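You operate a simulated robot arm through the tools that you are given. There is no shell and no other tool. Be economical: measure what you need, move in short steps, check, and stop when the job is done.

The job below is to be done with a simulated robot arm. You get a single attempt, and the scene is never put back.

TASK
Open the deep drawer, take the toy block on the top of the counter and put it away in the inside of the deep drawer, then shut the drawer.

The check looks at the end state, three seconds after you hand in, the way a careful person would. Anything else that was tipped, shoved, dropped, spilled or broken makes it a failure.

THE ROBOT
A 6-joint arm with a two-finger parallel gripper, fixed in place. Base frame: the origin is at the foot of the arm, x ahead of it, y to its left, z up. Units: cm, rad, N and s.
With the tool pointing down near the work surface it reaches from about 14 to 64 cm from the base axis. Its first joint turns from -1.152 to 1.152 rad. Payload 2.9 kg.
Tool frame: the origin (TCP) lies between the finger pads and is the grasp point; the fingertips stand 3 cm ahead of it; z points along the fingers, y is the line along which they close. Largest opening 11 cm; finger width 2, thickness 1; the body of the gripper, 4.8 by 11.2 cm, starts 5.5 cm behind the TCP.
Orientation is that of the tool frame in the base frame, as a unit quaternion [w, x, y, z]. With the fingers straight down and closing along the base's y, the tool's x points along the base's -x, its y along +y and its z along -z.

THE INTERFACE
- The arm moves only by the tool move_arm. Its argument "increments" is a list of rows, each an object (a shift or turn left out is 0, a gripper value left out holds the last) with "angular": the turn, a rotation vector about the tool's x, y, z in units of 120 degrees (1.0 is 120 degrees), a list of three; "translation": the shift along the tool's x, y, z in units of 150 mm (1.0 is 150 mm), a list of three; "hand": the gripper command, from -1 (shut) to 1 (fully open), values between in proportion. In form: [{"angular": [rx, ry, rz], "translation": [dx, dy, dz], "hand": hand}, ...]. A call has 1 to 12 rows; each row is the pose to reach, as a shift and turn from the pose commanded when the call began, along the tool's axes at that moment. A call with a number of a shift or a turn outside -1 to 1 is refused whole. Each row takes 0.2 s and may step no farther than 5 cm and 0.15 rad from the row before; otherwise, or with a gripper value out of range, the whole call is refused. A pose out of reach is approached as far as the arm can. The call stops where the force on the tool passes 40 N (or 10 N more than at its start, if that is more) or the arm is blocked; 0.2 s more then pass. Each finger travels about 10.8 cm/s and halts on what it meets, pressing with about 32 N; the grip force reading is that of the motor and also rises with nothing between the fingers. The clock runs only during rows and for 0.2 s after the last one: add rows that repeat a pose to give the fingers time. The reply holds the time, the measured pose of the TCP, the force on the tool along the base axes, the opening and the grip force, in the units named above and with some noise.
- Cameras (640 x 400 px; columns grow to the right, rows downward): "scene" is fixed at [8.94, 43.57, 140.41]; the picture's right is [-0.68, -0.74, 0.00], its down [-0.29, 0.26, -0.92] and it looks along [0.68, -0.62, -0.39] (base axes); focal length 228 px, centre (320, 200). "wrist" rides on the gripper at [-3.6, 0, -5.7] in the tool frame; the picture's right is [0.00, -1.00, 0.00], its down [0.97, 0.00, -0.24] and it looks along [0.24, 0.00, 0.97] (tool axes); focal length 218 px, centre (320, 200). There is no depth. A picture from a camera that has moved, and an enlarged one, comes with that camera's place and axes in the base frame and with its lens.
- snapshot(camera): a new picture of that camera. The clock stands still meanwhile.
- enlarge(camera, box): a new picture of the part [left, top, right, bottom] of that camera's present view, enlarged. The clock stands still meanwhile.
- finish_job(): hands the job in; it is judged then, once.

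Go step by step. Nothing tells you positions but the pictures and the camera data: compare them with the known pose of the tool, close in by small moves and look again before you grip or let go. The budget is 90 turns and 38 pictures, counting those below and the enlarged ones. Unless the task says otherwise, let go and move clear before handing in, and close with one line.

The tools are called as a command line: name --argument value ..., lists and objects as JSON in quotes. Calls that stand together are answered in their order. move_arm: Moves the arm, as the interface text tells. Its arguments: {"type":"object","properties":{"increments":{"type":"array"}},"required":["increments"]} The other tools are called the same way: snapshot (camera) takes a picture; enlarge (camera, box) takes an enlarged picture of a part of a camera's view; finish_job () hands the job in.

At the start:

```text
t: 0.0
ee_pos: [35.81, 2.35, 131.9]
orientation: [0.001, 0.0, 1.0, 0.001]
contact_force: [0.5, -0.3, 0.7]
gripper_width: 11.0
gripper_force: 0.0
```

scene: 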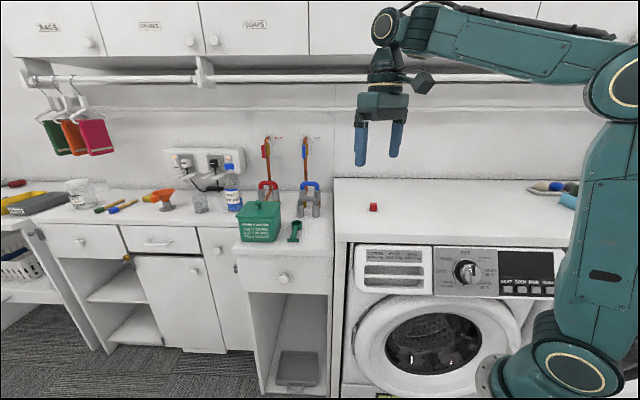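
wrist: 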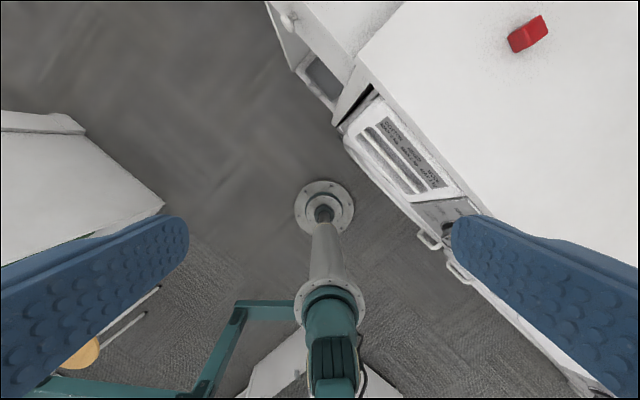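

I see a red block on the counter above the washer and several drawers to the left. I'll enlarge the drawers to identify the deep one.

enlarge --camera "scene" --box '[200, 150, 400, 275]'

enlarge --camera "scene" --box '[0, 160, 260, 322]'

```text
3.20 times, centred on (300, 212) of scene
camera zoom: at [8.94, 43.57, 140.41], right [-0.68, -0.74, 0.0], down [-0.29, 0.26, -0.92], along [0.68, -0.62, -0.39], focal length 729 px, centre (384, 160)
```

zoom: 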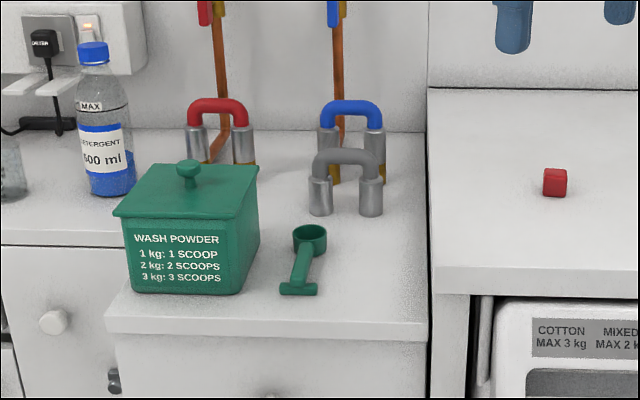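

```text
2.46 times, centred on (130, 241) of scene
camera zoom: at [8.94, 43.57, 140.41], right [-0.68, -0.74, 0.0], down [-0.29, 0.26, -0.92], along [0.68, -0.62, -0.39], focal length 561 px, centre (788, 99)
```

zoom: 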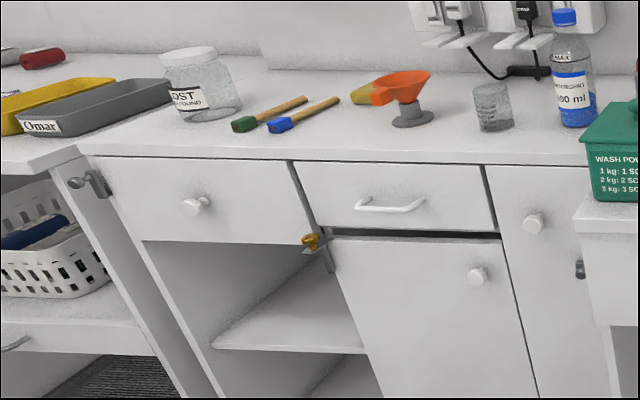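

The block is at about (54.5, -26.4, 103), and the reachable drawer's knob (under the green box) triangulates to about (65.9, 9.3, 82.5). The front faces roughly (-0.7, 0.7, 0). I'll look closer at this drawer from both cameras.

enlarge --camera "scene" --box '[220, 225, 348, 305]'

enlarge --camera "wrist" --box '[240, 0, 400, 100]'

enlarge --camera "scene" --box '[345, 190, 401, 225]'

```text
5.00 times, centred on (284, 265) of scene
camera zoom: at [8.94, 43.57, 140.41], right [-0.68, -0.74, 0.0], down [-0.29, 0.26, -0.92], along [0.68, -0.62, -0.39], focal length 1140 px, centre (500, -125)
```

zoom: 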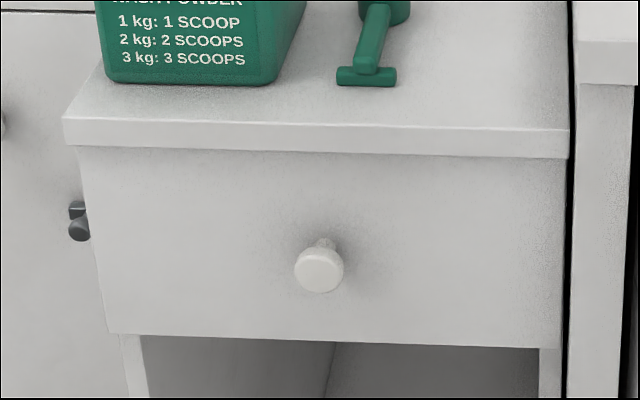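

```text
4.00 times, centred on (320, 50) of wrist
camera zoom: at [39.47, 2.47, 137.71], right [0.0, -1.0, 0.0], down [-0.97, 0.0, 0.24], along [-0.24, 0.0, -0.97], focal length 873 px, centre (320, 800)
```

zoom: 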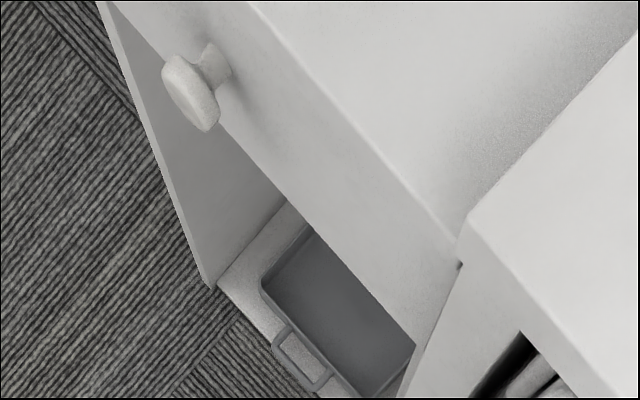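

```text
11.43 times, centred on (373, 208) of scene
camera zoom: at [8.94, 43.57, 140.41], right [-0.68, -0.74, 0.0], down [-0.29, 0.26, -0.92], along [0.68, -0.62, -0.39], focal length 2605 px, centre (-286, 114)
```

zoom: 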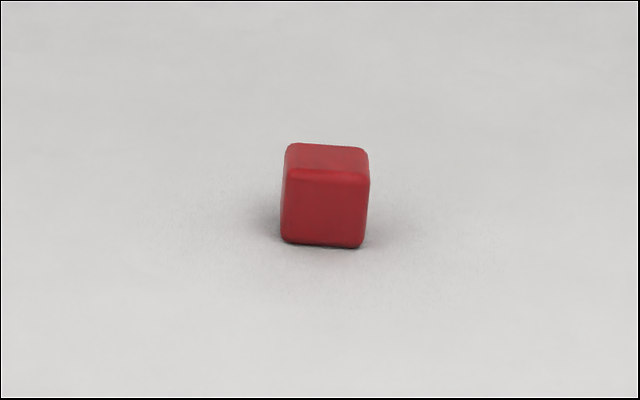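

The knob is a round head about 3.3 cm across, in front of a drawer 35 cm wide under a counter at z≈93. I'll yaw 45° and move to a free point in front of it, then tilt.

move_arm --increments '[{"angular": [0, 0, 0.0625], "translation": [-0.147, 0.163, 0.165], "hand": 0.2}, {"angular": [0, 0, 0.125], "translation": [-0.293, 0.326, 0.331]}, {"angular": [0, 0, 0.1875], "translation": [-0.44, 0.488, 0.496]}, {"angular": [0, 0, 0.25], "translation": [-0.587, 0.651, 0.662]}, {"angular": [0, 0, 0.3125], "translation": [-0.733, 0.814, 0.827]}, {"angular": [0, 0, 0.375], "translation": [-0.88, 0.977, 0.993]}, {"angular": [0, 0, 0.375], "translation": [-0.88, 0.977, 0.993]}]'

```text
t: 1.6
ee_pos: [48.85, 17.19, 117.23]
orientation: [0.001, 0.384, 0.923, 0.0]
contact_force: [-0.3, -0.3, -0.2]
gripper_width: 6.61
gripper_force: 0.2
```

Yaw is as planned. Next I'll tilt 45° toward the drawer while descending.

move_arm --increments '[{"angular": [0, -0.0625, 0], "translation": [-0.026, 0.055, 0.158]}, {"angular": [0, -0.125, 0], "translation": [-0.053, 0.109, 0.316]}, {"angular": [0, -0.1875, 0], "translation": [-0.079, 0.164, 0.474]}, {"angular": [0, -0.25, 0], "translation": [-0.105, 0.218, 0.631]}, {"angular": [0, -0.3125, 0], "translation": [-0.132, 0.273, 0.789]}, {"angular": [0, -0.375, 0], "translation": [-0.158, 0.327, 0.947]}, {"angular": [0, -0.375, 0], "translation": [-0.158, 0.327, 0.947]}]'

snapshot --camera "wrist"

snapshot --camera "scene"

```text
t: 3.2
ee_pos: [54.27, 18.54, 102.72]
orientation: [0.355, 0.354, 0.853, -0.146]
contact_force: [-0.7, 0.9, 0.3]
gripper_width: 6.59
gripper_force: 0.2
```

```text
30 pictures are left
camera wrist: at [53.31, 19.81, 109.33], right [-0.71, -0.71, 0.0], down [-0.6, 0.6, -0.52], along [0.37, -0.37, -0.85], focal length 218 px, centre (320, 200)
```

wrist: 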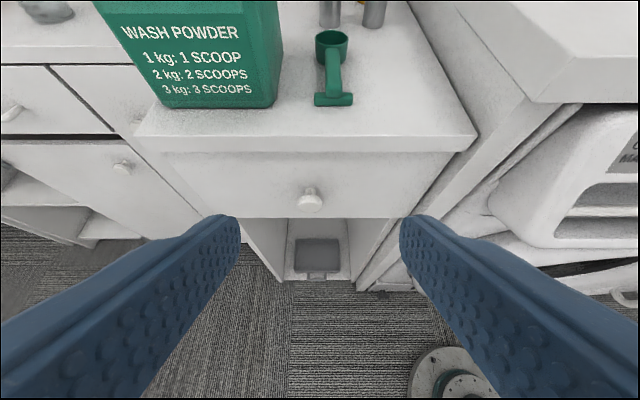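

```text
29 pictures are left
```

scene: 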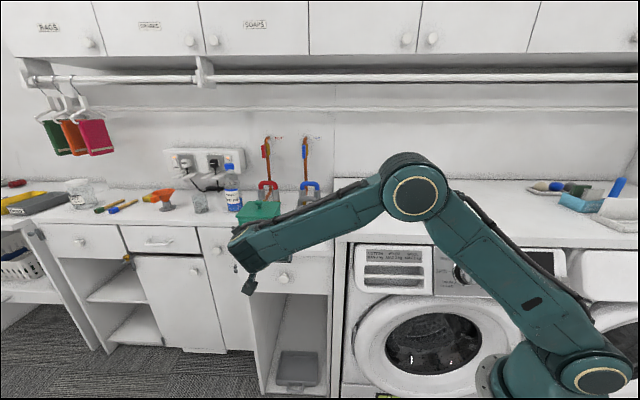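

The wrist view confirms the knob at (66.0, 9.3, 82.4). I'll align laterally and move to about 10 cm short of it.

move_arm --increments '[{"translation": [0.064, 0.03, 0.233]}, {"translation": [0.128, 0.06, 0.466]}, {"translation": [0.193, 0.09, 0.7]}, {"translation": [0.257, 0.117, 0.933]}, {"translation": [0.257, 0.117, 0.933]}]'

snapshot --camera "wrist"

```text
t: 4.4
ee_pos: [60.55, 14.95, 90.1]
orientation: [0.355, 0.354, 0.853, -0.146]
contact_force: [-0.3, 0.8, -0.5]
gripper_width: 6.6
gripper_force: 0.1
```

```text
28 pictures are left
camera wrist: at [59.61, 16.04, 96.71], right [-0.71, -0.71, 0.0], down [-0.6, 0.61, -0.52], along [0.37, -0.36, -0.86], focal length 218 px, centre (320, 200)
```

wrist: 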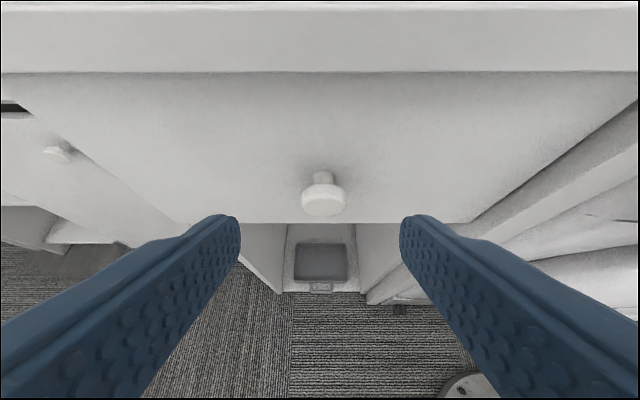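

The knob is centred between the fingers, so I'll advance 9.8 cm along the fingers and then grip.

move_arm --increments '[{"translation": [0.005, 0, 0.2]}, {"translation": [0.01, 0, 0.4]}, {"translation": [0.014, 0, 0.55]}, {"translation": [0.016, 0, 0.65]}, {"translation": [0.016, 0, 0.65]}]'

snapshot --camera "wrist"

```text
t: 5.6
ee_pos: [65.13, 10.18, 83.21]
orientation: [0.354, 0.354, 0.853, -0.147]
contact_force: [-0.5, -0.3, -0.5]
gripper_width: 6.62
gripper_force: 0.0
```

```text
27 pictures are left
camera wrist: at [64.32, 11.26, 89.89], right [-0.71, -0.71, 0.0], down [-0.6, 0.61, -0.52], along [0.37, -0.36, -0.86], focal length 218 px, centre (320, 200)
```

wrist: 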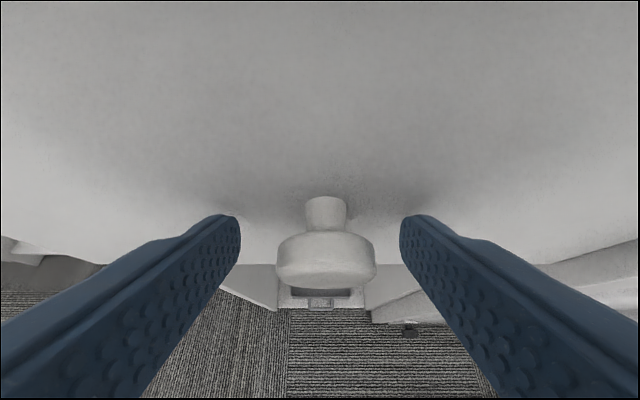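

The head sits between the pads, so I'll close now.

move_arm --increments '[{"hand": -1}, {"hand": -1}, {"hand": -1}, {"hand": -1}]'

```text
t: 6.6
ee_pos: [65.02, 10.02, 83.08]
orientation: [0.353, 0.355, 0.853, -0.148]
contact_force: [-18.1, -10.7, 4.1]
gripper_width: 3.49
gripper_force: 44.9
```

The grip holds at 3.5 cm, the knob's diameter, with some sideways load that I'll relieve while pulling straight out.

move_arm --increments '[{"translation": [0.0, -0.012, 0.0]}, {"translation": [0.047, -0.015, -0.047]}, {"translation": [0.094, -0.015, -0.094]}, {"translation": [0.141, -0.015, -0.141]}, {"translation": [0.189, -0.015, -0.189]}, {"translation": [0.236, -0.015, -0.236]}, {"translation": [0.283, -0.015, -0.283]}]'

snapshot --camera "wrist"

```text
t: 8.2
ee_pos: [60.78, 14.39, 83.21]
orientation: [0.354, 0.355, 0.852, -0.148]
contact_force: [-12.7, -13.9, 4.5]
gripper_width: 3.53
gripper_force: 44.9
```

```text
26 pictures are left
camera wrist: at [59.8, 15.48, 89.86], right [-0.71, -0.71, 0.0], down [-0.6, 0.61, -0.52], along [0.37, -0.37, -0.85], focal length 218 px, centre (320, 200)
```

wrist: 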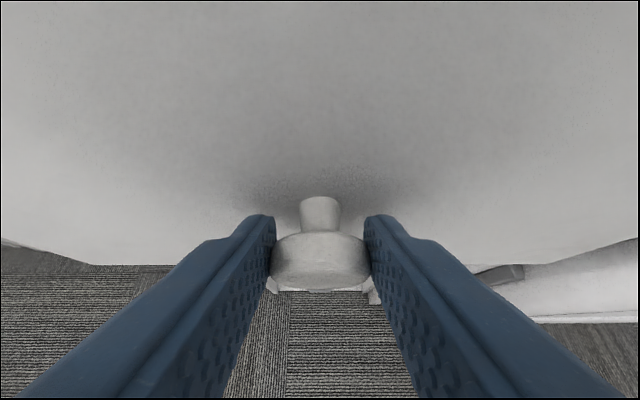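

The drawer is opening, out by about 6 cm. I'll pull another 10 cm.

move_arm --increments '[{"translation": [0.047, -0.015, -0.047]}, {"translation": [0.094, -0.02, -0.094]}, {"translation": [0.141, -0.02, -0.141]}, {"translation": [0.189, -0.02, -0.189]}, {"translation": [0.236, -0.02, -0.236]}, {"translation": [0.283, -0.02, -0.283]}, {"translation": [0.33, -0.02, -0.33]}, {"translation": [0.377, -0.02, -0.377]}, {"translation": [0.424, -0.02, -0.424]}, {"translation": [0.471, -0.02, -0.471]}]'

snapshot --camera "scene"

```text
t: 10.4
ee_pos: [53.73, 21.33, 83.23]
orientation: [0.356, 0.353, 0.853, -0.144]
contact_force: [13.2, 14.0, 1.0]
gripper_width: 3.54
gripper_force: 44.8
```

```text
25 pictures are left
```

scene: 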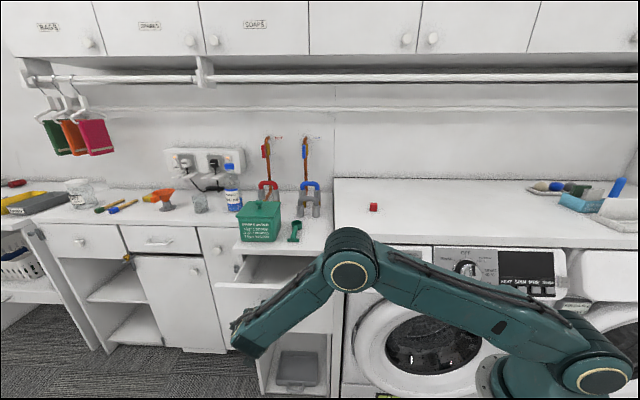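

The drawer is open about 16 cm and nothing on the counter moved. I'll release and back away along the fingers.

move_arm --increments '[{"hand": 0.2}, {"hand": 0.2}, {"hand": 0.2}, {"translation": [0, 0, -0.2]}, {"translation": [0, 0, -0.45]}, {"translation": [0, 0, -0.7]}, {"translation": [0, 0, -0.95]}, {"translation": [0, 0, -0.95]}]'

snapshot --camera "wrist"

```text
t: 12.2
ee_pos: [46.39, 28.38, 93.34]
orientation: [0.354, 0.354, 0.853, -0.146]
contact_force: [0.4, -0.2, -0.8]
gripper_width: 6.61
gripper_force: 0.1
```

```text
24 pictures are left
camera wrist: at [45.46, 29.48, 99.91], right [-0.71, -0.71, 0.0], down [-0.6, 0.61, -0.52], along [0.37, -0.37, -0.86], focal length 218 px, centre (320, 200)
```

wrist: 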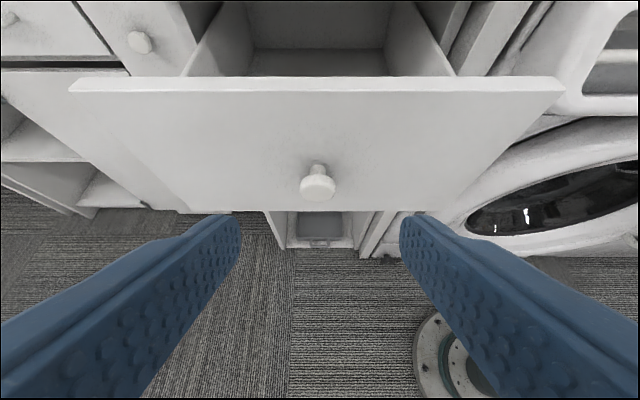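

The drawer interior is visible. Next I'll rise, bring the tool back to vertical and go to the block.

move_arm --increments '[{"angular": [0, 0.0625, 0], "translation": [-0.149, -0.053, -0.082]}, {"angular": [0, 0.125, 0], "translation": [-0.298, -0.107, -0.164]}, {"angular": [0, 0.1875, 0], "translation": [-0.447, -0.16, -0.246]}, {"angular": [0, 0.25, 0], "translation": [-0.595, -0.213, -0.329]}, {"angular": [0, 0.3125, 0], "translation": [-0.744, -0.267, -0.411]}, {"angular": [0, 0.375, 0], "translation": [-0.893, -0.32, -0.493]}, {"angular": [0, 0.375, 0], "translation": [-0.893, -0.32, -0.493]}]'

```text
t: 13.8
ee_pos: [45.97, 21.91, 107.91]
orientation: [0.0, 0.383, 0.924, 0.001]
contact_force: [-0.4, 0.1, -0.3]
gripper_width: 6.61
gripper_force: 0.0
```

The tool is vertical. I'll travel high across to the block.

move_arm --increments '[{"translation": [0, 0, -0.25]}, {"translation": [-0.2, -0.153, -0.5]}, {"translation": [-0.4, -0.306, -0.733]}, {"translation": [-0.6, -0.46, -0.733]}, {"translation": [-0.8, -0.613, -0.733]}, {"translation": [-0.8, -0.613, -0.733]}]'

move_arm --increments '[{"translation": [-0.23, -0.18, 0]}, {"translation": [-0.46, -0.36, 0]}, {"translation": [-0.69, -0.54, 0]}, {"translation": [-0.92, -0.72, 0]}, {"translation": [-0.92, -0.72, 0]}]'

snapshot --camera "wrist"

```text
refused: row 2 steps farther than a row can; nothing moved
```

```text
t: 15.0
ee_pos: [48.09, 4.55, 107.99]
orientation: [0.001, 0.382, 0.924, 0.0]
contact_force: [-0.3, 0.0, 0.6]
gripper_width: 6.61
gripper_force: 0.0
```

```text
23 pictures are left
camera wrist: at [50.74, 2.18, 113.68], right [-0.71, -0.71, 0.0], down [-0.69, 0.69, 0.24], along [-0.17, 0.17, -0.97], focal length 218 px, centre (320, 200)
```

wrist: 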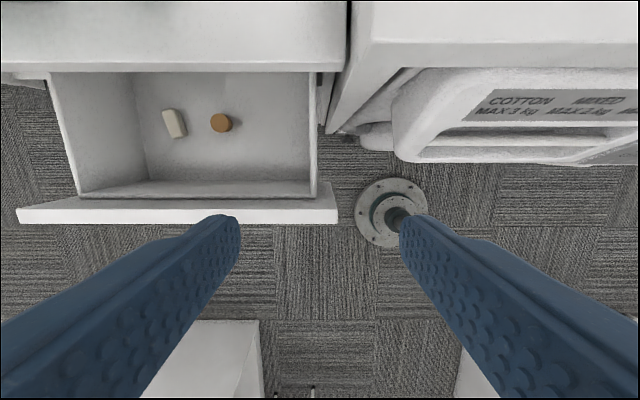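

The drawer holds a white bar and a brown disc, with free floor to the right of the disc around (57, 7). I'll continue to the block, rising first.

move_arm --increments '[{"translation": [0, 0, -0.3]}, {"translation": [0, 0, -0.55]}, {"translation": [-0.23, -0.14, -0.55]}, {"translation": [-0.46, -0.28, -0.55]}, {"translation": [-0.7, -0.42, -0.55]}, {"translation": [-0.7, -0.42, -0.55]}]'

move_arm --increments '[{"translation": [-0.22, -0.14, 0]}, {"translation": [-0.44, -0.28, 0]}, {"translation": [-0.66, -0.42, 0]}, {"translation": [-0.66, -0.42, 0]}]'

snapshot --camera "wrist"

```text
t: 16.4
ee_pos: [51.1, -7.07, 116.15]
orientation: [0.0, 0.384, 0.924, 0.0]
contact_force: [0.1, -0.3, -0.3]
gripper_width: 6.62
gripper_force: 0.0
```

```text
t: 17.4
ee_pos: [53.79, -18.76, 116.11]
orientation: [0.001, 0.383, 0.924, 0.001]
contact_force: [-0.3, 0.5, -0.2]
gripper_width: 6.59
gripper_force: 0.0
```

```text
22 pictures are left
camera wrist: at [56.45, -21.28, 121.95], right [-0.71, -0.71, 0.0], down [-0.69, 0.69, 0.24], along [-0.17, 0.17, -0.97], focal length 218 px, centre (320, 200)
```

wrist: 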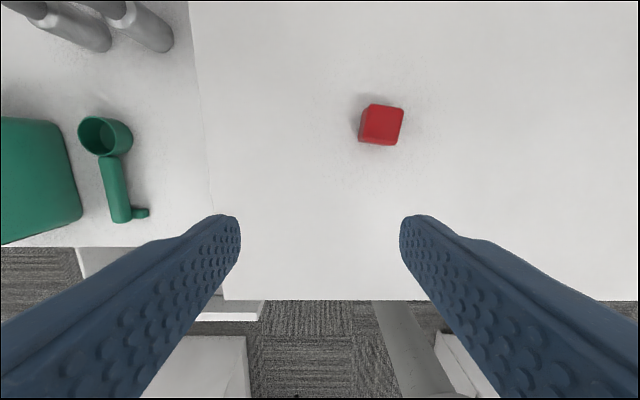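

The block is close to (54.2, -26.1). I'll check its exact shape and rotation.

enlarge --camera "wrist" --box '[342, 94, 422, 144]'

```text
8.00 times, centred on (382, 119) of wrist
camera zoom: at [56.45, -21.28, 121.95], right [-0.71, -0.71, 0.0], down [-0.69, 0.69, 0.24], along [-0.17, 0.17, -0.97], focal length 1746 px, centre (-176, 848)
```

zoom: 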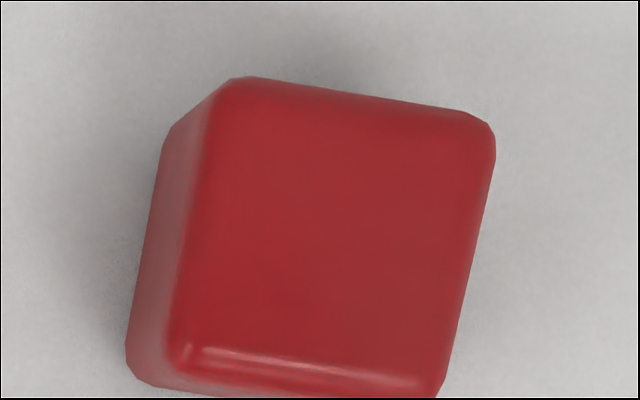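

The block is a 2.7 cm cube rotated about 8°. I'll move above it with a matching yaw and descend to z≈109 to check.

move_arm --increments '[{"angular": [0, 0, 0.03], "translation": [-0.183, -0.159, 0]}, {"angular": [0, 0, 0.067], "translation": [-0.365, -0.318, 0]}, {"angular": [0, 0, 0.067], "translation": [-0.365, -0.318, 0.25]}, {"angular": [0, 0, 0.067], "translation": [-0.365, -0.318, 0.467]}, {"angular": [0, 0, 0.067], "translation": [-0.365, -0.318, 0.467]}]'

snapshot --camera "wrist"

enlarge --camera "scene" --box '[325, 150, 437, 220]'

```text
t: 18.6
ee_pos: [54.11, -26.11, 109.13]
orientation: [0.001, 0.446, 0.895, 0.001]
contact_force: [0.0, 0.3, -0.4]
gripper_width: 6.63
gripper_force: 0.1
```

```text
20 pictures are left
camera wrist: at [56.39, -28.98, 114.84], right [-0.8, -0.6, 0.0], down [-0.58, 0.78, 0.24], along [-0.14, 0.19, -0.97], focal length 218 px, centre (320, 200)
```

wrist: 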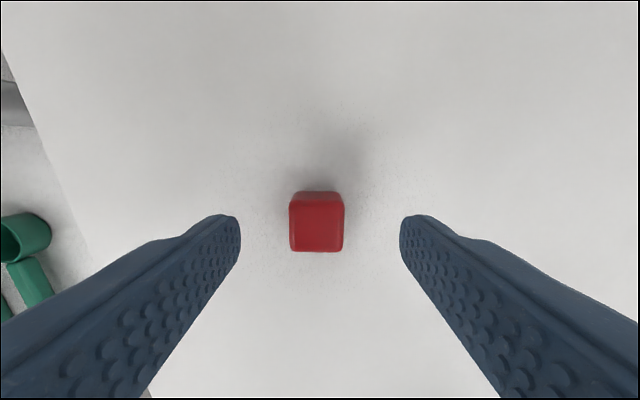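

```text
5.71 times, centred on (381, 185) of scene
camera zoom: at [8.94, 43.57, 140.41], right [-0.68, -0.74, 0.0], down [-0.29, 0.26, -0.92], along [0.68, -0.62, -0.39], focal length 1302 px, centre (-29, 286)
```

zoom: 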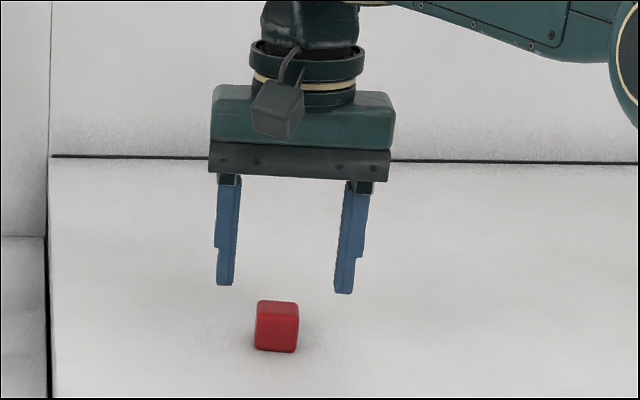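

The block is centred and aligned. I'll descend to z≈105.3 with the fingertips just above the surface, then grip.

move_arm --increments '[{"translation": [0.014, 0, 0.1]}, {"translation": [0.014, 0, 0.2]}, {"translation": [0.014, 0, 0.255]}, {"translation": [0.014, 0, 0.255]}, {"translation": [0.014, 0, 0.255], "hand": -1}, {"translation": [0.014, 0, 0.255], "hand": -1}, {"translation": [0.014, 0, 0.255], "hand": -1}, {"translation": [0.014, 0, 0.255], "hand": -1}]'

snapshot --camera "wrist"

```text
t: 20.4
ee_pos: [53.99, -26.0, 105.32]
orientation: [0.001, 0.446, 0.895, 0.001]
contact_force: [0.6, -1.3, -0.3]
gripper_width: 2.64
gripper_force: 32.4
```

```text
18 pictures are left
camera wrist: at [56.24, -28.77, 111.05], right [-0.8, -0.6, 0.0], down [-0.58, 0.78, 0.24], along [-0.14, 0.19, -0.97], focal length 218 px, centre (320, 200)
```

wrist: 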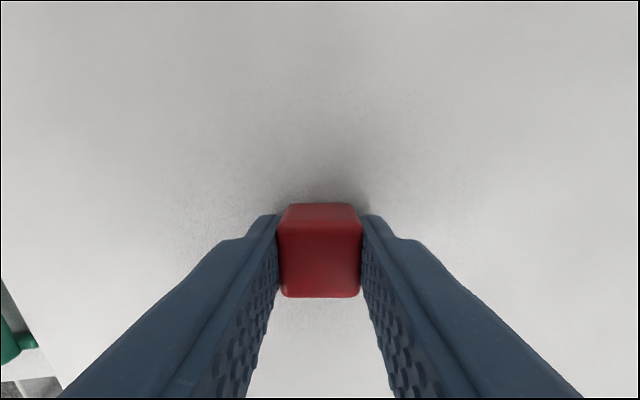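

The block is gripped. I'll lift, restore the yaw, and carry it high toward the drawer.

move_arm --increments '[{"translation": [0, 0, -0.2]}, {"translation": [0, 0, -0.4]}, {"angular": [0, 0, -0.03], "translation": [0, 0, -0.6]}, {"angular": [0, 0, -0.067], "translation": [0, 0, -0.8]}, {"angular": [0, 0, -0.067], "translation": [0, 0, -0.8]}]'

move_arm --increments '[{"translation": [0.17, 0.21, 0]}, {"translation": [0.34, 0.42, 0]}, {"translation": [0.52, 0.64, 0]}, {"translation": [0.707, 0.863, 0]}, {"translation": [0.707, 0.863, 0]}]'

move_arm --increments '[{"translation": [0.17, 0.21, 0]}, {"translation": [0.34, 0.42, 0]}, {"translation": [0.52, 0.64, 0]}, {"translation": [0.707, 0.863, 0]}, {"translation": [0.707, 0.863, 0]}]'

snapshot --camera "wrist"

```text
t: 21.6
ee_pos: [54.04, -26.0, 117.36]
orientation: [0.0, 0.382, 0.924, 0.001]
contact_force: [0.9, 0.4, -0.3]
gripper_width: 2.67
gripper_force: 31.6
```

```text
t: 22.8
ee_pos: [55.77, -9.33, 117.28]
orientation: [0.001, 0.382, 0.924, 0.0]
contact_force: [0.1, 0.0, -0.2]
gripper_width: 2.63
gripper_force: 31.9
```

```text
t: 24.0
ee_pos: [57.43, 7.5, 117.73]
orientation: [0.0, 0.383, 0.924, 0.001]
contact_force: [0.7, 0.1, -0.6]
gripper_width: 2.62
gripper_force: 31.8
```

```text
17 pictures are left
camera wrist: at [60.03, 4.99, 123.42], right [-0.71, -0.71, 0.0], down [-0.69, 0.69, 0.24], along [-0.17, 0.17, -0.97], focal length 218 px, centre (320, 200)
```

wrist: 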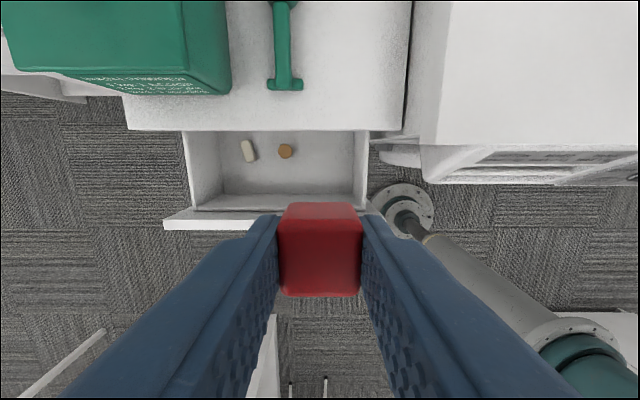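

The drop point directly below (57.4, 7.5) lies in free floor between the disc and the right wall, with floor at z≈77. I'll descend in stages.

move_arm --increments '[{"translation": [0, 0, 0.25]}, {"translation": [0, 0, 0.5]}, {"translation": [0, 0, 0.75]}, {"translation": [0, 0, 1.0]}, {"translation": [0, 0, 1.0]}]'

move_arm --increments '[{"translation": [0, 0, 0.17]}, {"translation": [0, 0, 0.34]}, {"translation": [0, 0, 0.5]}, {"translation": [0, 0, 0.66]}, {"translation": [0, 0, 0.66]}]'

snapshot --camera "wrist"

snapshot --camera "scene"

```text
t: 25.2
ee_pos: [57.07, 7.41, 102.48]
orientation: [0.001, 0.382, 0.924, 0.0]
contact_force: [0.2, -0.1, -0.5]
gripper_width: 2.64
gripper_force: 31.9
```

```text
t: 26.4
ee_pos: [57.31, 7.47, 92.42]
orientation: [0.0, 0.383, 0.924, 0.0]
contact_force: [-0.3, -0.1, -0.3]
gripper_width: 2.62
gripper_force: 31.8
```

```text
16 pictures are left
camera wrist: at [59.99, 4.98, 98.25], right [-0.71, -0.71, 0.0], down [-0.69, 0.69, 0.24], along [-0.17, 0.17, -0.97], focal length 218 px, centre (320, 200)
```

wrist: 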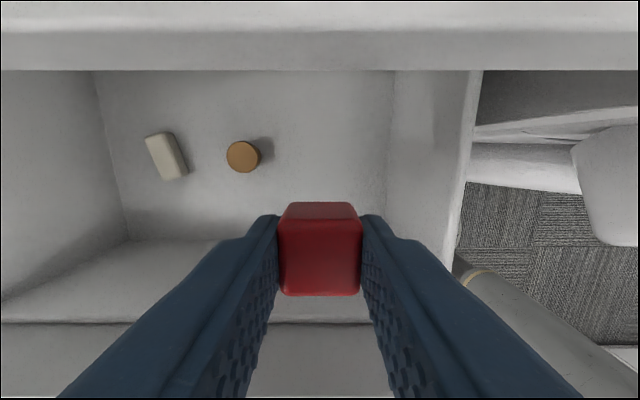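

```text
15 pictures are left
```

scene: 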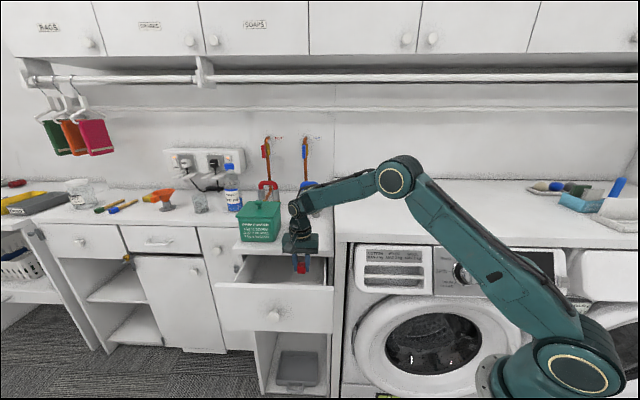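

Everything lines up. I'll shift 1 cm left and 1.5 cm toward the drawer front for clearance to the wall and counter edge, then go down near the floor.

move_arm --increments '[{"translation": [0.1, 0.067, 0]}, {"translation": [0.1, 0.067, 0.15]}, {"translation": [0.1, 0.067, 0.3]}, {"translation": [0.1, 0.067, 0.45]}, {"translation": [0.1, 0.067, 0.6]}, {"translation": [0.1, 0.067, 0.7]}, {"translation": [0.1, 0.067, 0.7]}]'

snapshot --camera "wrist"

```text
t: 28.0
ee_pos: [56.91, 9.06, 81.79]
orientation: [0.001, 0.383, 0.924, 0.001]
contact_force: [-0.3, 0.7, 0.0]
gripper_width: 2.66
gripper_force: 31.6
```

```text
14 pictures are left
camera wrist: at [59.74, 6.69, 87.62], right [-0.71, -0.71, 0.0], down [-0.69, 0.69, 0.24], along [-0.17, 0.17, -0.97], focal length 218 px, centre (320, 200)
```

wrist: 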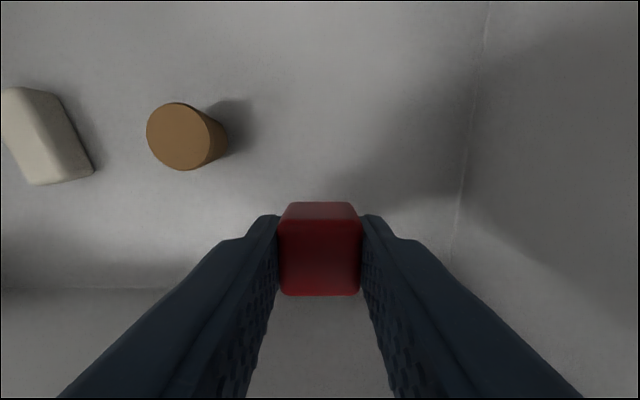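

Clear all round. I'll lower the last bit gently, watching the force.

move_arm --increments '[{"translation": [0, 0, 0.02]}, {"translation": [0, 0, 0.04]}, {"translation": [0, 0, 0.06]}, {"translation": [0, 0, 0.07]}]'

enlarge --camera "wrist" --box '[220, 150, 420, 275]'

```text
t: 29.0
ee_pos: [56.99, 9.24, 80.92]
orientation: [0.001, 0.383, 0.924, 0.001]
contact_force: [0.3, 0.1, -0.8]
gripper_width: 2.62
gripper_force: 31.5
```

```text
3.20 times, centred on (320, 212) of wrist
camera zoom: at [59.66, 6.75, 86.72], right [-0.71, -0.71, 0.0], down [-0.69, 0.69, 0.24], along [-0.17, 0.17, -0.97], focal length 698 px, centre (320, 160)
```

zoom: 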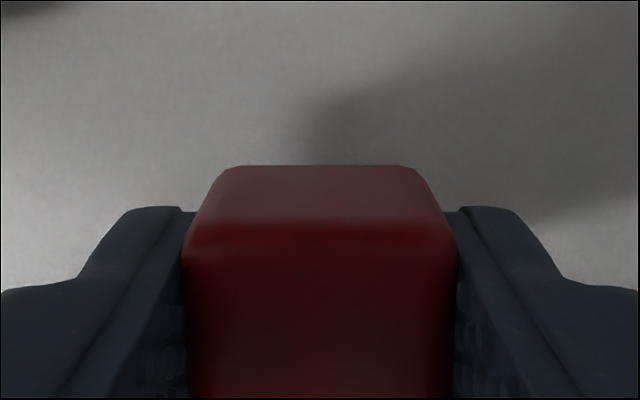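

move_arm --increments '[{"translation": [0, 0, 0.02]}, {"translation": [0, 0, 0.04]}, {"translation": [0, 0, 0.055]}]'

```text
t: 29.7
ee_pos: [57.31, 9.14, 80.93]
orientation: [0.003, 0.381, 0.925, 0.003]
contact_force: [-1.3, -1.4, 5.0]
gripper_width: 2.64
gripper_force: 32.3
stopped in row 3: the force on the tool passed its limit (the readings are from after the stop); the commanded pose is now the measured one
```

The block touched the floor. I'll open slightly, let it settle and rise straight up.

move_arm --increments '[{"hand": -0.2}, {"hand": -0.2}, {"translation": [0, 0, -0.1]}, {"translation": [0, 0, -0.3]}, {"translation": [0, 0, -0.5]}, {"translation": [0, 0, -0.7]}, {"translation": [0, 0, -0.9]}, {"translation": [0, 0, -0.9]}]'

snapshot --camera "wrist"

```text
t: 31.5
ee_pos: [57.28, 9.3, 94.52]
orientation: [0.002, 0.38, 0.925, 0.002]
contact_force: [0.1, 0.5, 0.0]
gripper_width: 4.4
gripper_force: 0.0
```

```text
12 pictures are left
camera wrist: at [59.87, 6.77, 100.32], right [-0.7, -0.71, -0.01], down [-0.69, 0.68, 0.24], along [-0.16, 0.17, -0.97], focal length 218 px, centre (320, 200)
```

wrist: 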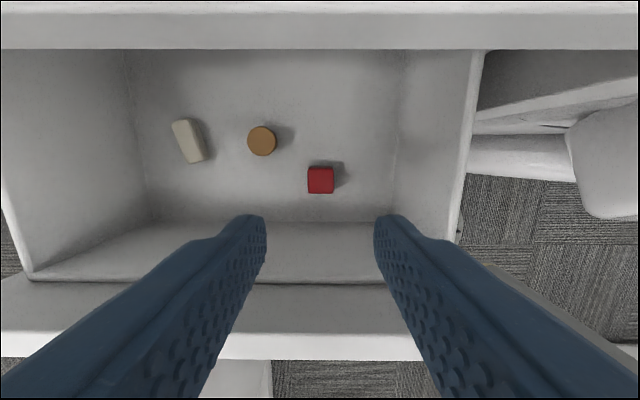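

The block rests upright on the drawer floor beside the other items. Now I'll rise, go out in front of the drawer and re-approach the knob to push it shut.

move_arm --increments '[{"translation": [0, 0, -0.3]}, {"translation": [0, 0, -0.6]}, {"translation": [0, 0, -0.9], "hand": 0.2}, {"translation": [0.25, 0.02, -0.9]}, {"translation": [0.5, 0.04, -0.9]}, {"translation": [0.75, 0.06, -0.9]}, {"translation": [1.0, 0.07, -0.9]}, {"translation": [1.0, 0.07, -0.9]}]'

```text
t: 33.3
ee_pos: [47.21, 20.62, 107.95]
orientation: [0.003, 0.381, 0.925, 0.003]
contact_force: [0.0, -0.3, -0.6]
gripper_width: 6.59
gripper_force: 0.1
```

move_arm --increments '[{"angular": [0, -0.0625, 0], "translation": [0.1, 0.055, 0.11]}, {"angular": [0, -0.125, 0], "translation": [0.2, 0.11, 0.25]}, {"angular": [0, -0.1875, 0], "translation": [0.3, 0.165, 0.42]}, {"angular": [0, -0.25, 0], "translation": [0.36, 0.22, 0.61]}, {"angular": [0, -0.3125, 0], "translation": [0.4, 0.275, 0.8]}, {"angular": [0, -0.375, 0], "translation": [0.405, 0.33, 0.977]}, {"angular": [0, -0.375, 0], "translation": [0.405, 0.33, 0.977]}]'

snapshot --camera "wrist"

```text
t: 34.9
ee_pos: [46.32, 28.45, 93.0]
orientation: [0.357, 0.353, 0.853, -0.142]
contact_force: [0.2, 0.9, 0.3]
gripper_width: 6.64
gripper_force: 0.0
```

```text
11 pictures are left
camera wrist: at [45.33, 29.44, 99.7], right [-0.7, -0.71, -0.01], down [-0.6, 0.6, -0.52], along [0.37, -0.36, -0.85], focal length 218 px, centre (320, 200)
```

wrist: 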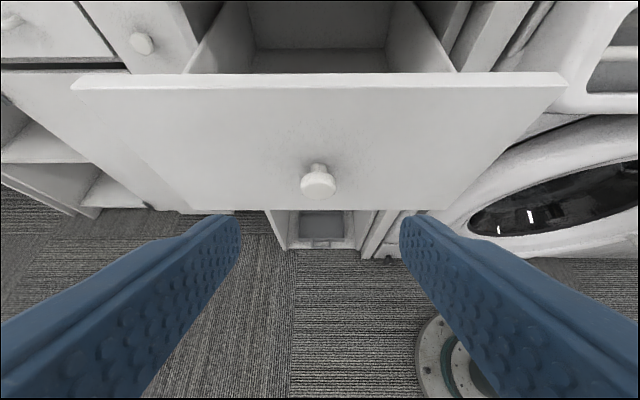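

The view matches the earlier release position, so I'll advance and re-grip the knob.

move_arm --increments '[{"translation": [-0.005, 0.003, 0.25]}, {"translation": [-0.01, 0.007, 0.5]}, {"translation": [-0.015, 0.01, 0.75]}, {"translation": [-0.02, 0.012, 0.86]}, {"translation": [-0.02, 0.012, 0.94]}, {"translation": [-0.02, 0.012, 0.94]}, {"hand": -1, "translation": [-0.02, 0.012, 0.94]}, {"translation": [-0.02, 0.012, 0.94]}, {"translation": [-0.02, 0.012, 0.94]}, {"translation": [-0.02, 0.012, 0.94]}]'

snapshot --camera "wrist"

```text
t: 37.1
ee_pos: [53.79, 21.19, 83.54]
orientation: [0.356, 0.354, 0.853, -0.144]
contact_force: [-7.6, -5.9, 1.2]
gripper_width: 3.54
gripper_force: 44.6
```

```text
10 pictures are left
camera wrist: at [52.79, 22.41, 90.08], right [-0.71, -0.71, -0.01], down [-0.6, 0.6, -0.52], along [0.37, -0.36, -0.85], focal length 218 px, centre (320, 200)
```

wrist: 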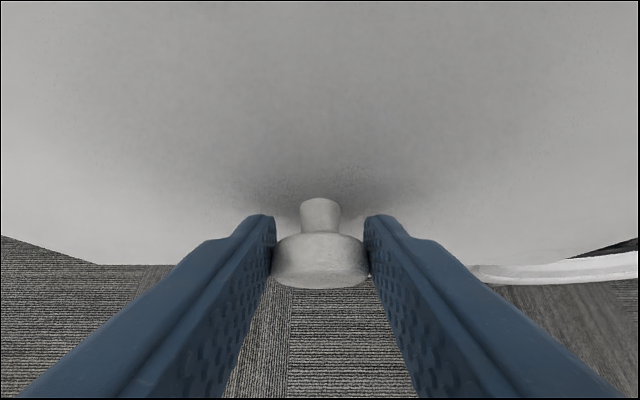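

Knob gripped. I'll push straight in slowly, 12 cm first.

move_arm --increments '[{"translation": [-0.024, -0.005, 0.024]}, {"translation": [-0.071, -0.005, 0.071]}, {"translation": [-0.118, -0.005, 0.118]}, {"translation": [-0.165, -0.005, 0.165]}, {"translation": [-0.212, -0.005, 0.212]}, {"translation": [-0.259, -0.005, 0.259]}, {"translation": [-0.306, -0.005, 0.306]}, {"translation": [-0.353, -0.005, 0.353]}, {"translation": [-0.4, -0.005, 0.4]}, {"translation": [-0.447, -0.005, 0.447]}, {"translation": [-0.494, -0.005, 0.494]}, {"translation": [-0.541, -0.005, 0.541]}]'

```text
t: 39.7
ee_pos: [61.9, 13.0, 83.44]
orientation: [0.354, 0.353, 0.854, -0.143]
contact_force: [3.2, 3.3, -19.7]
gripper_width: 3.52
gripper_force: 45.0
```

About 4.3 cm remain. I'll continue with a slight downward correction.

move_arm --increments '[{"translation": [0.014, 0, 0.014]}, {"translation": [-0.026, 0, 0.054]}, {"translation": [-0.066, 0, 0.094]}, {"translation": [-0.106, 0, 0.134]}, {"translation": [-0.146, 0, 0.174]}, {"translation": [-0.17, 0, 0.198]}, {"translation": [-0.19, 0, 0.218]}, {"translation": [-0.205, 0, 0.233]}, {"translation": [-0.215, 0, 0.243]}]'

snapshot --camera "scene"

```text
t: 41.7
ee_pos: [65.13, 9.86, 83.31]
orientation: [0.356, 0.352, 0.854, -0.144]
contact_force: [-31.7, 6.0, 20.9]
gripper_width: 3.55
gripper_force: 44.5
```

```text
9 pictures are left
```

scene: 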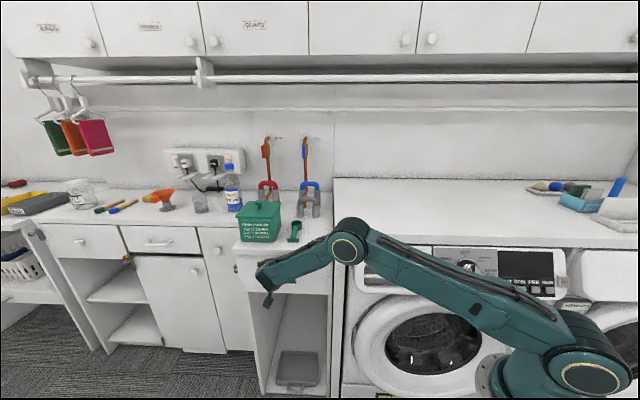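

The drawer has met its stop. I'll release and retreat, then verify.

move_arm --increments '[{"hand": 0.2}, {"hand": 0.2}, {"hand": 0.2}, {"translation": [0, 0, -0.2]}, {"translation": [0, 0, -0.45]}, {"translation": [0, 0, -0.7]}, {"translation": [0, 0, -0.95]}, {"translation": [0, 0, -0.95]}]'

snapshot --camera "wrist"

```text
t: 43.5
ee_pos: [58.22, 16.57, 93.15]
orientation: [0.357, 0.353, 0.853, -0.144]
contact_force: [0.0, -0.2, -0.5]
gripper_width: 6.6
gripper_force: 0.1
```

```text
8 pictures are left
camera wrist: at [57.18, 17.72, 99.91], right [-0.7, -0.71, -0.01], down [-0.6, 0.6, -0.52], along [0.37, -0.36, -0.85], focal length 218 px, centre (320, 200)
```

wrist: 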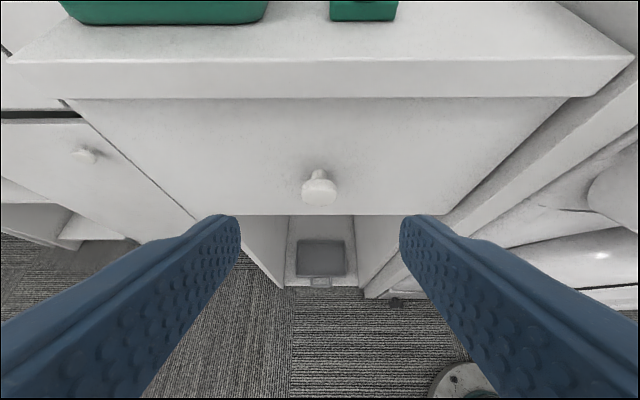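

The knob is back at (65.9, 9.5), its closed position. I'll move farther clear and compare with the initial scene view.

move_arm --increments '[{"translation": [-0.1, -0.1, -0.25]}, {"translation": [-0.3, -0.2, -0.5]}, {"translation": [-0.5, -0.4, -0.7]}, {"translation": [-0.7, -0.6, -0.85]}, {"translation": [-0.9, -0.8, -0.98]}, {"translation": [-0.9, -0.8, -0.98]}]'

enlarge --camera "scene" --box '[220, 225, 348, 305]'

snapshot --camera "scene"

```text
refused: row 2 steps farther than a row can; nothing moved
```

```text
5.00 times, centred on (284, 265) of scene
camera zoom: at [8.94, 43.57, 140.41], right [-0.68, -0.74, 0.0], down [-0.29, 0.26, -0.92], along [0.68, -0.62, -0.39], focal length 1140 px, centre (500, -125)
```

zoom: 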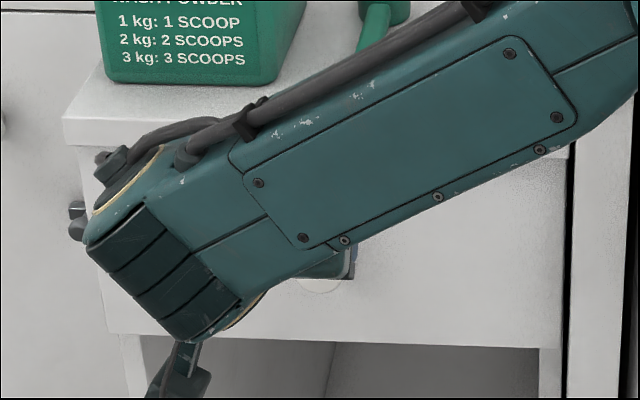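

```text
6 pictures are left
```

scene: 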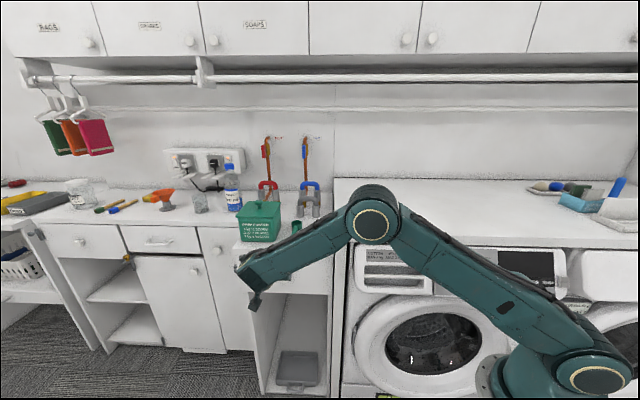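

The drawer's lower edge matches the initial view. I'll back away properly with smaller steps for one last check.

move_arm --increments '[{"translation": [-0.05, 0, -0.28]}, {"translation": [-0.2, -0.05, -0.5]}, {"translation": [-0.4, -0.15, -0.7]}, {"translation": [-0.6, -0.25, -0.9]}, {"translation": [-0.8, -0.4, -0.95]}, {"translation": [-0.8, -0.4, -0.95]}]'

enlarge --camera "scene" --box '[220, 225, 348, 305]'

```text
t: 44.9
ee_pos: [52.76, 13.48, 111.64]
orientation: [0.358, 0.352, 0.853, -0.143]
contact_force: [-0.2, 0.0, 0.5]
gripper_width: 6.58
gripper_force: 0.0
```

```text
5.00 times, centred on (284, 265) of scene
camera zoom: at [8.94, 43.57, 140.41], right [-0.68, -0.74, 0.0], down [-0.29, 0.26, -0.92], along [0.68, -0.62, -0.39], focal length 1140 px, centre (500, -125)
```

zoom: 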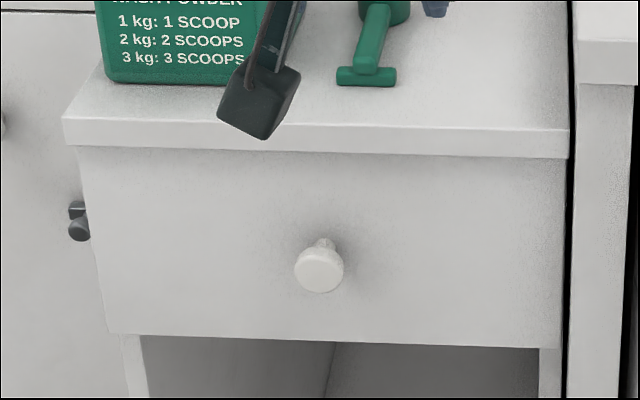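

The drawer front looks the same as in the first picture, nothing on the counter has moved and the arm is clear, so I'm handing in.

finish_job

```text
The job is handed in.
```

The toy block is inside the deep drawer (I took this to be the one under the wash-powder box, the only drawer in reach), the drawer is shut, and nothing else looks disturbed.
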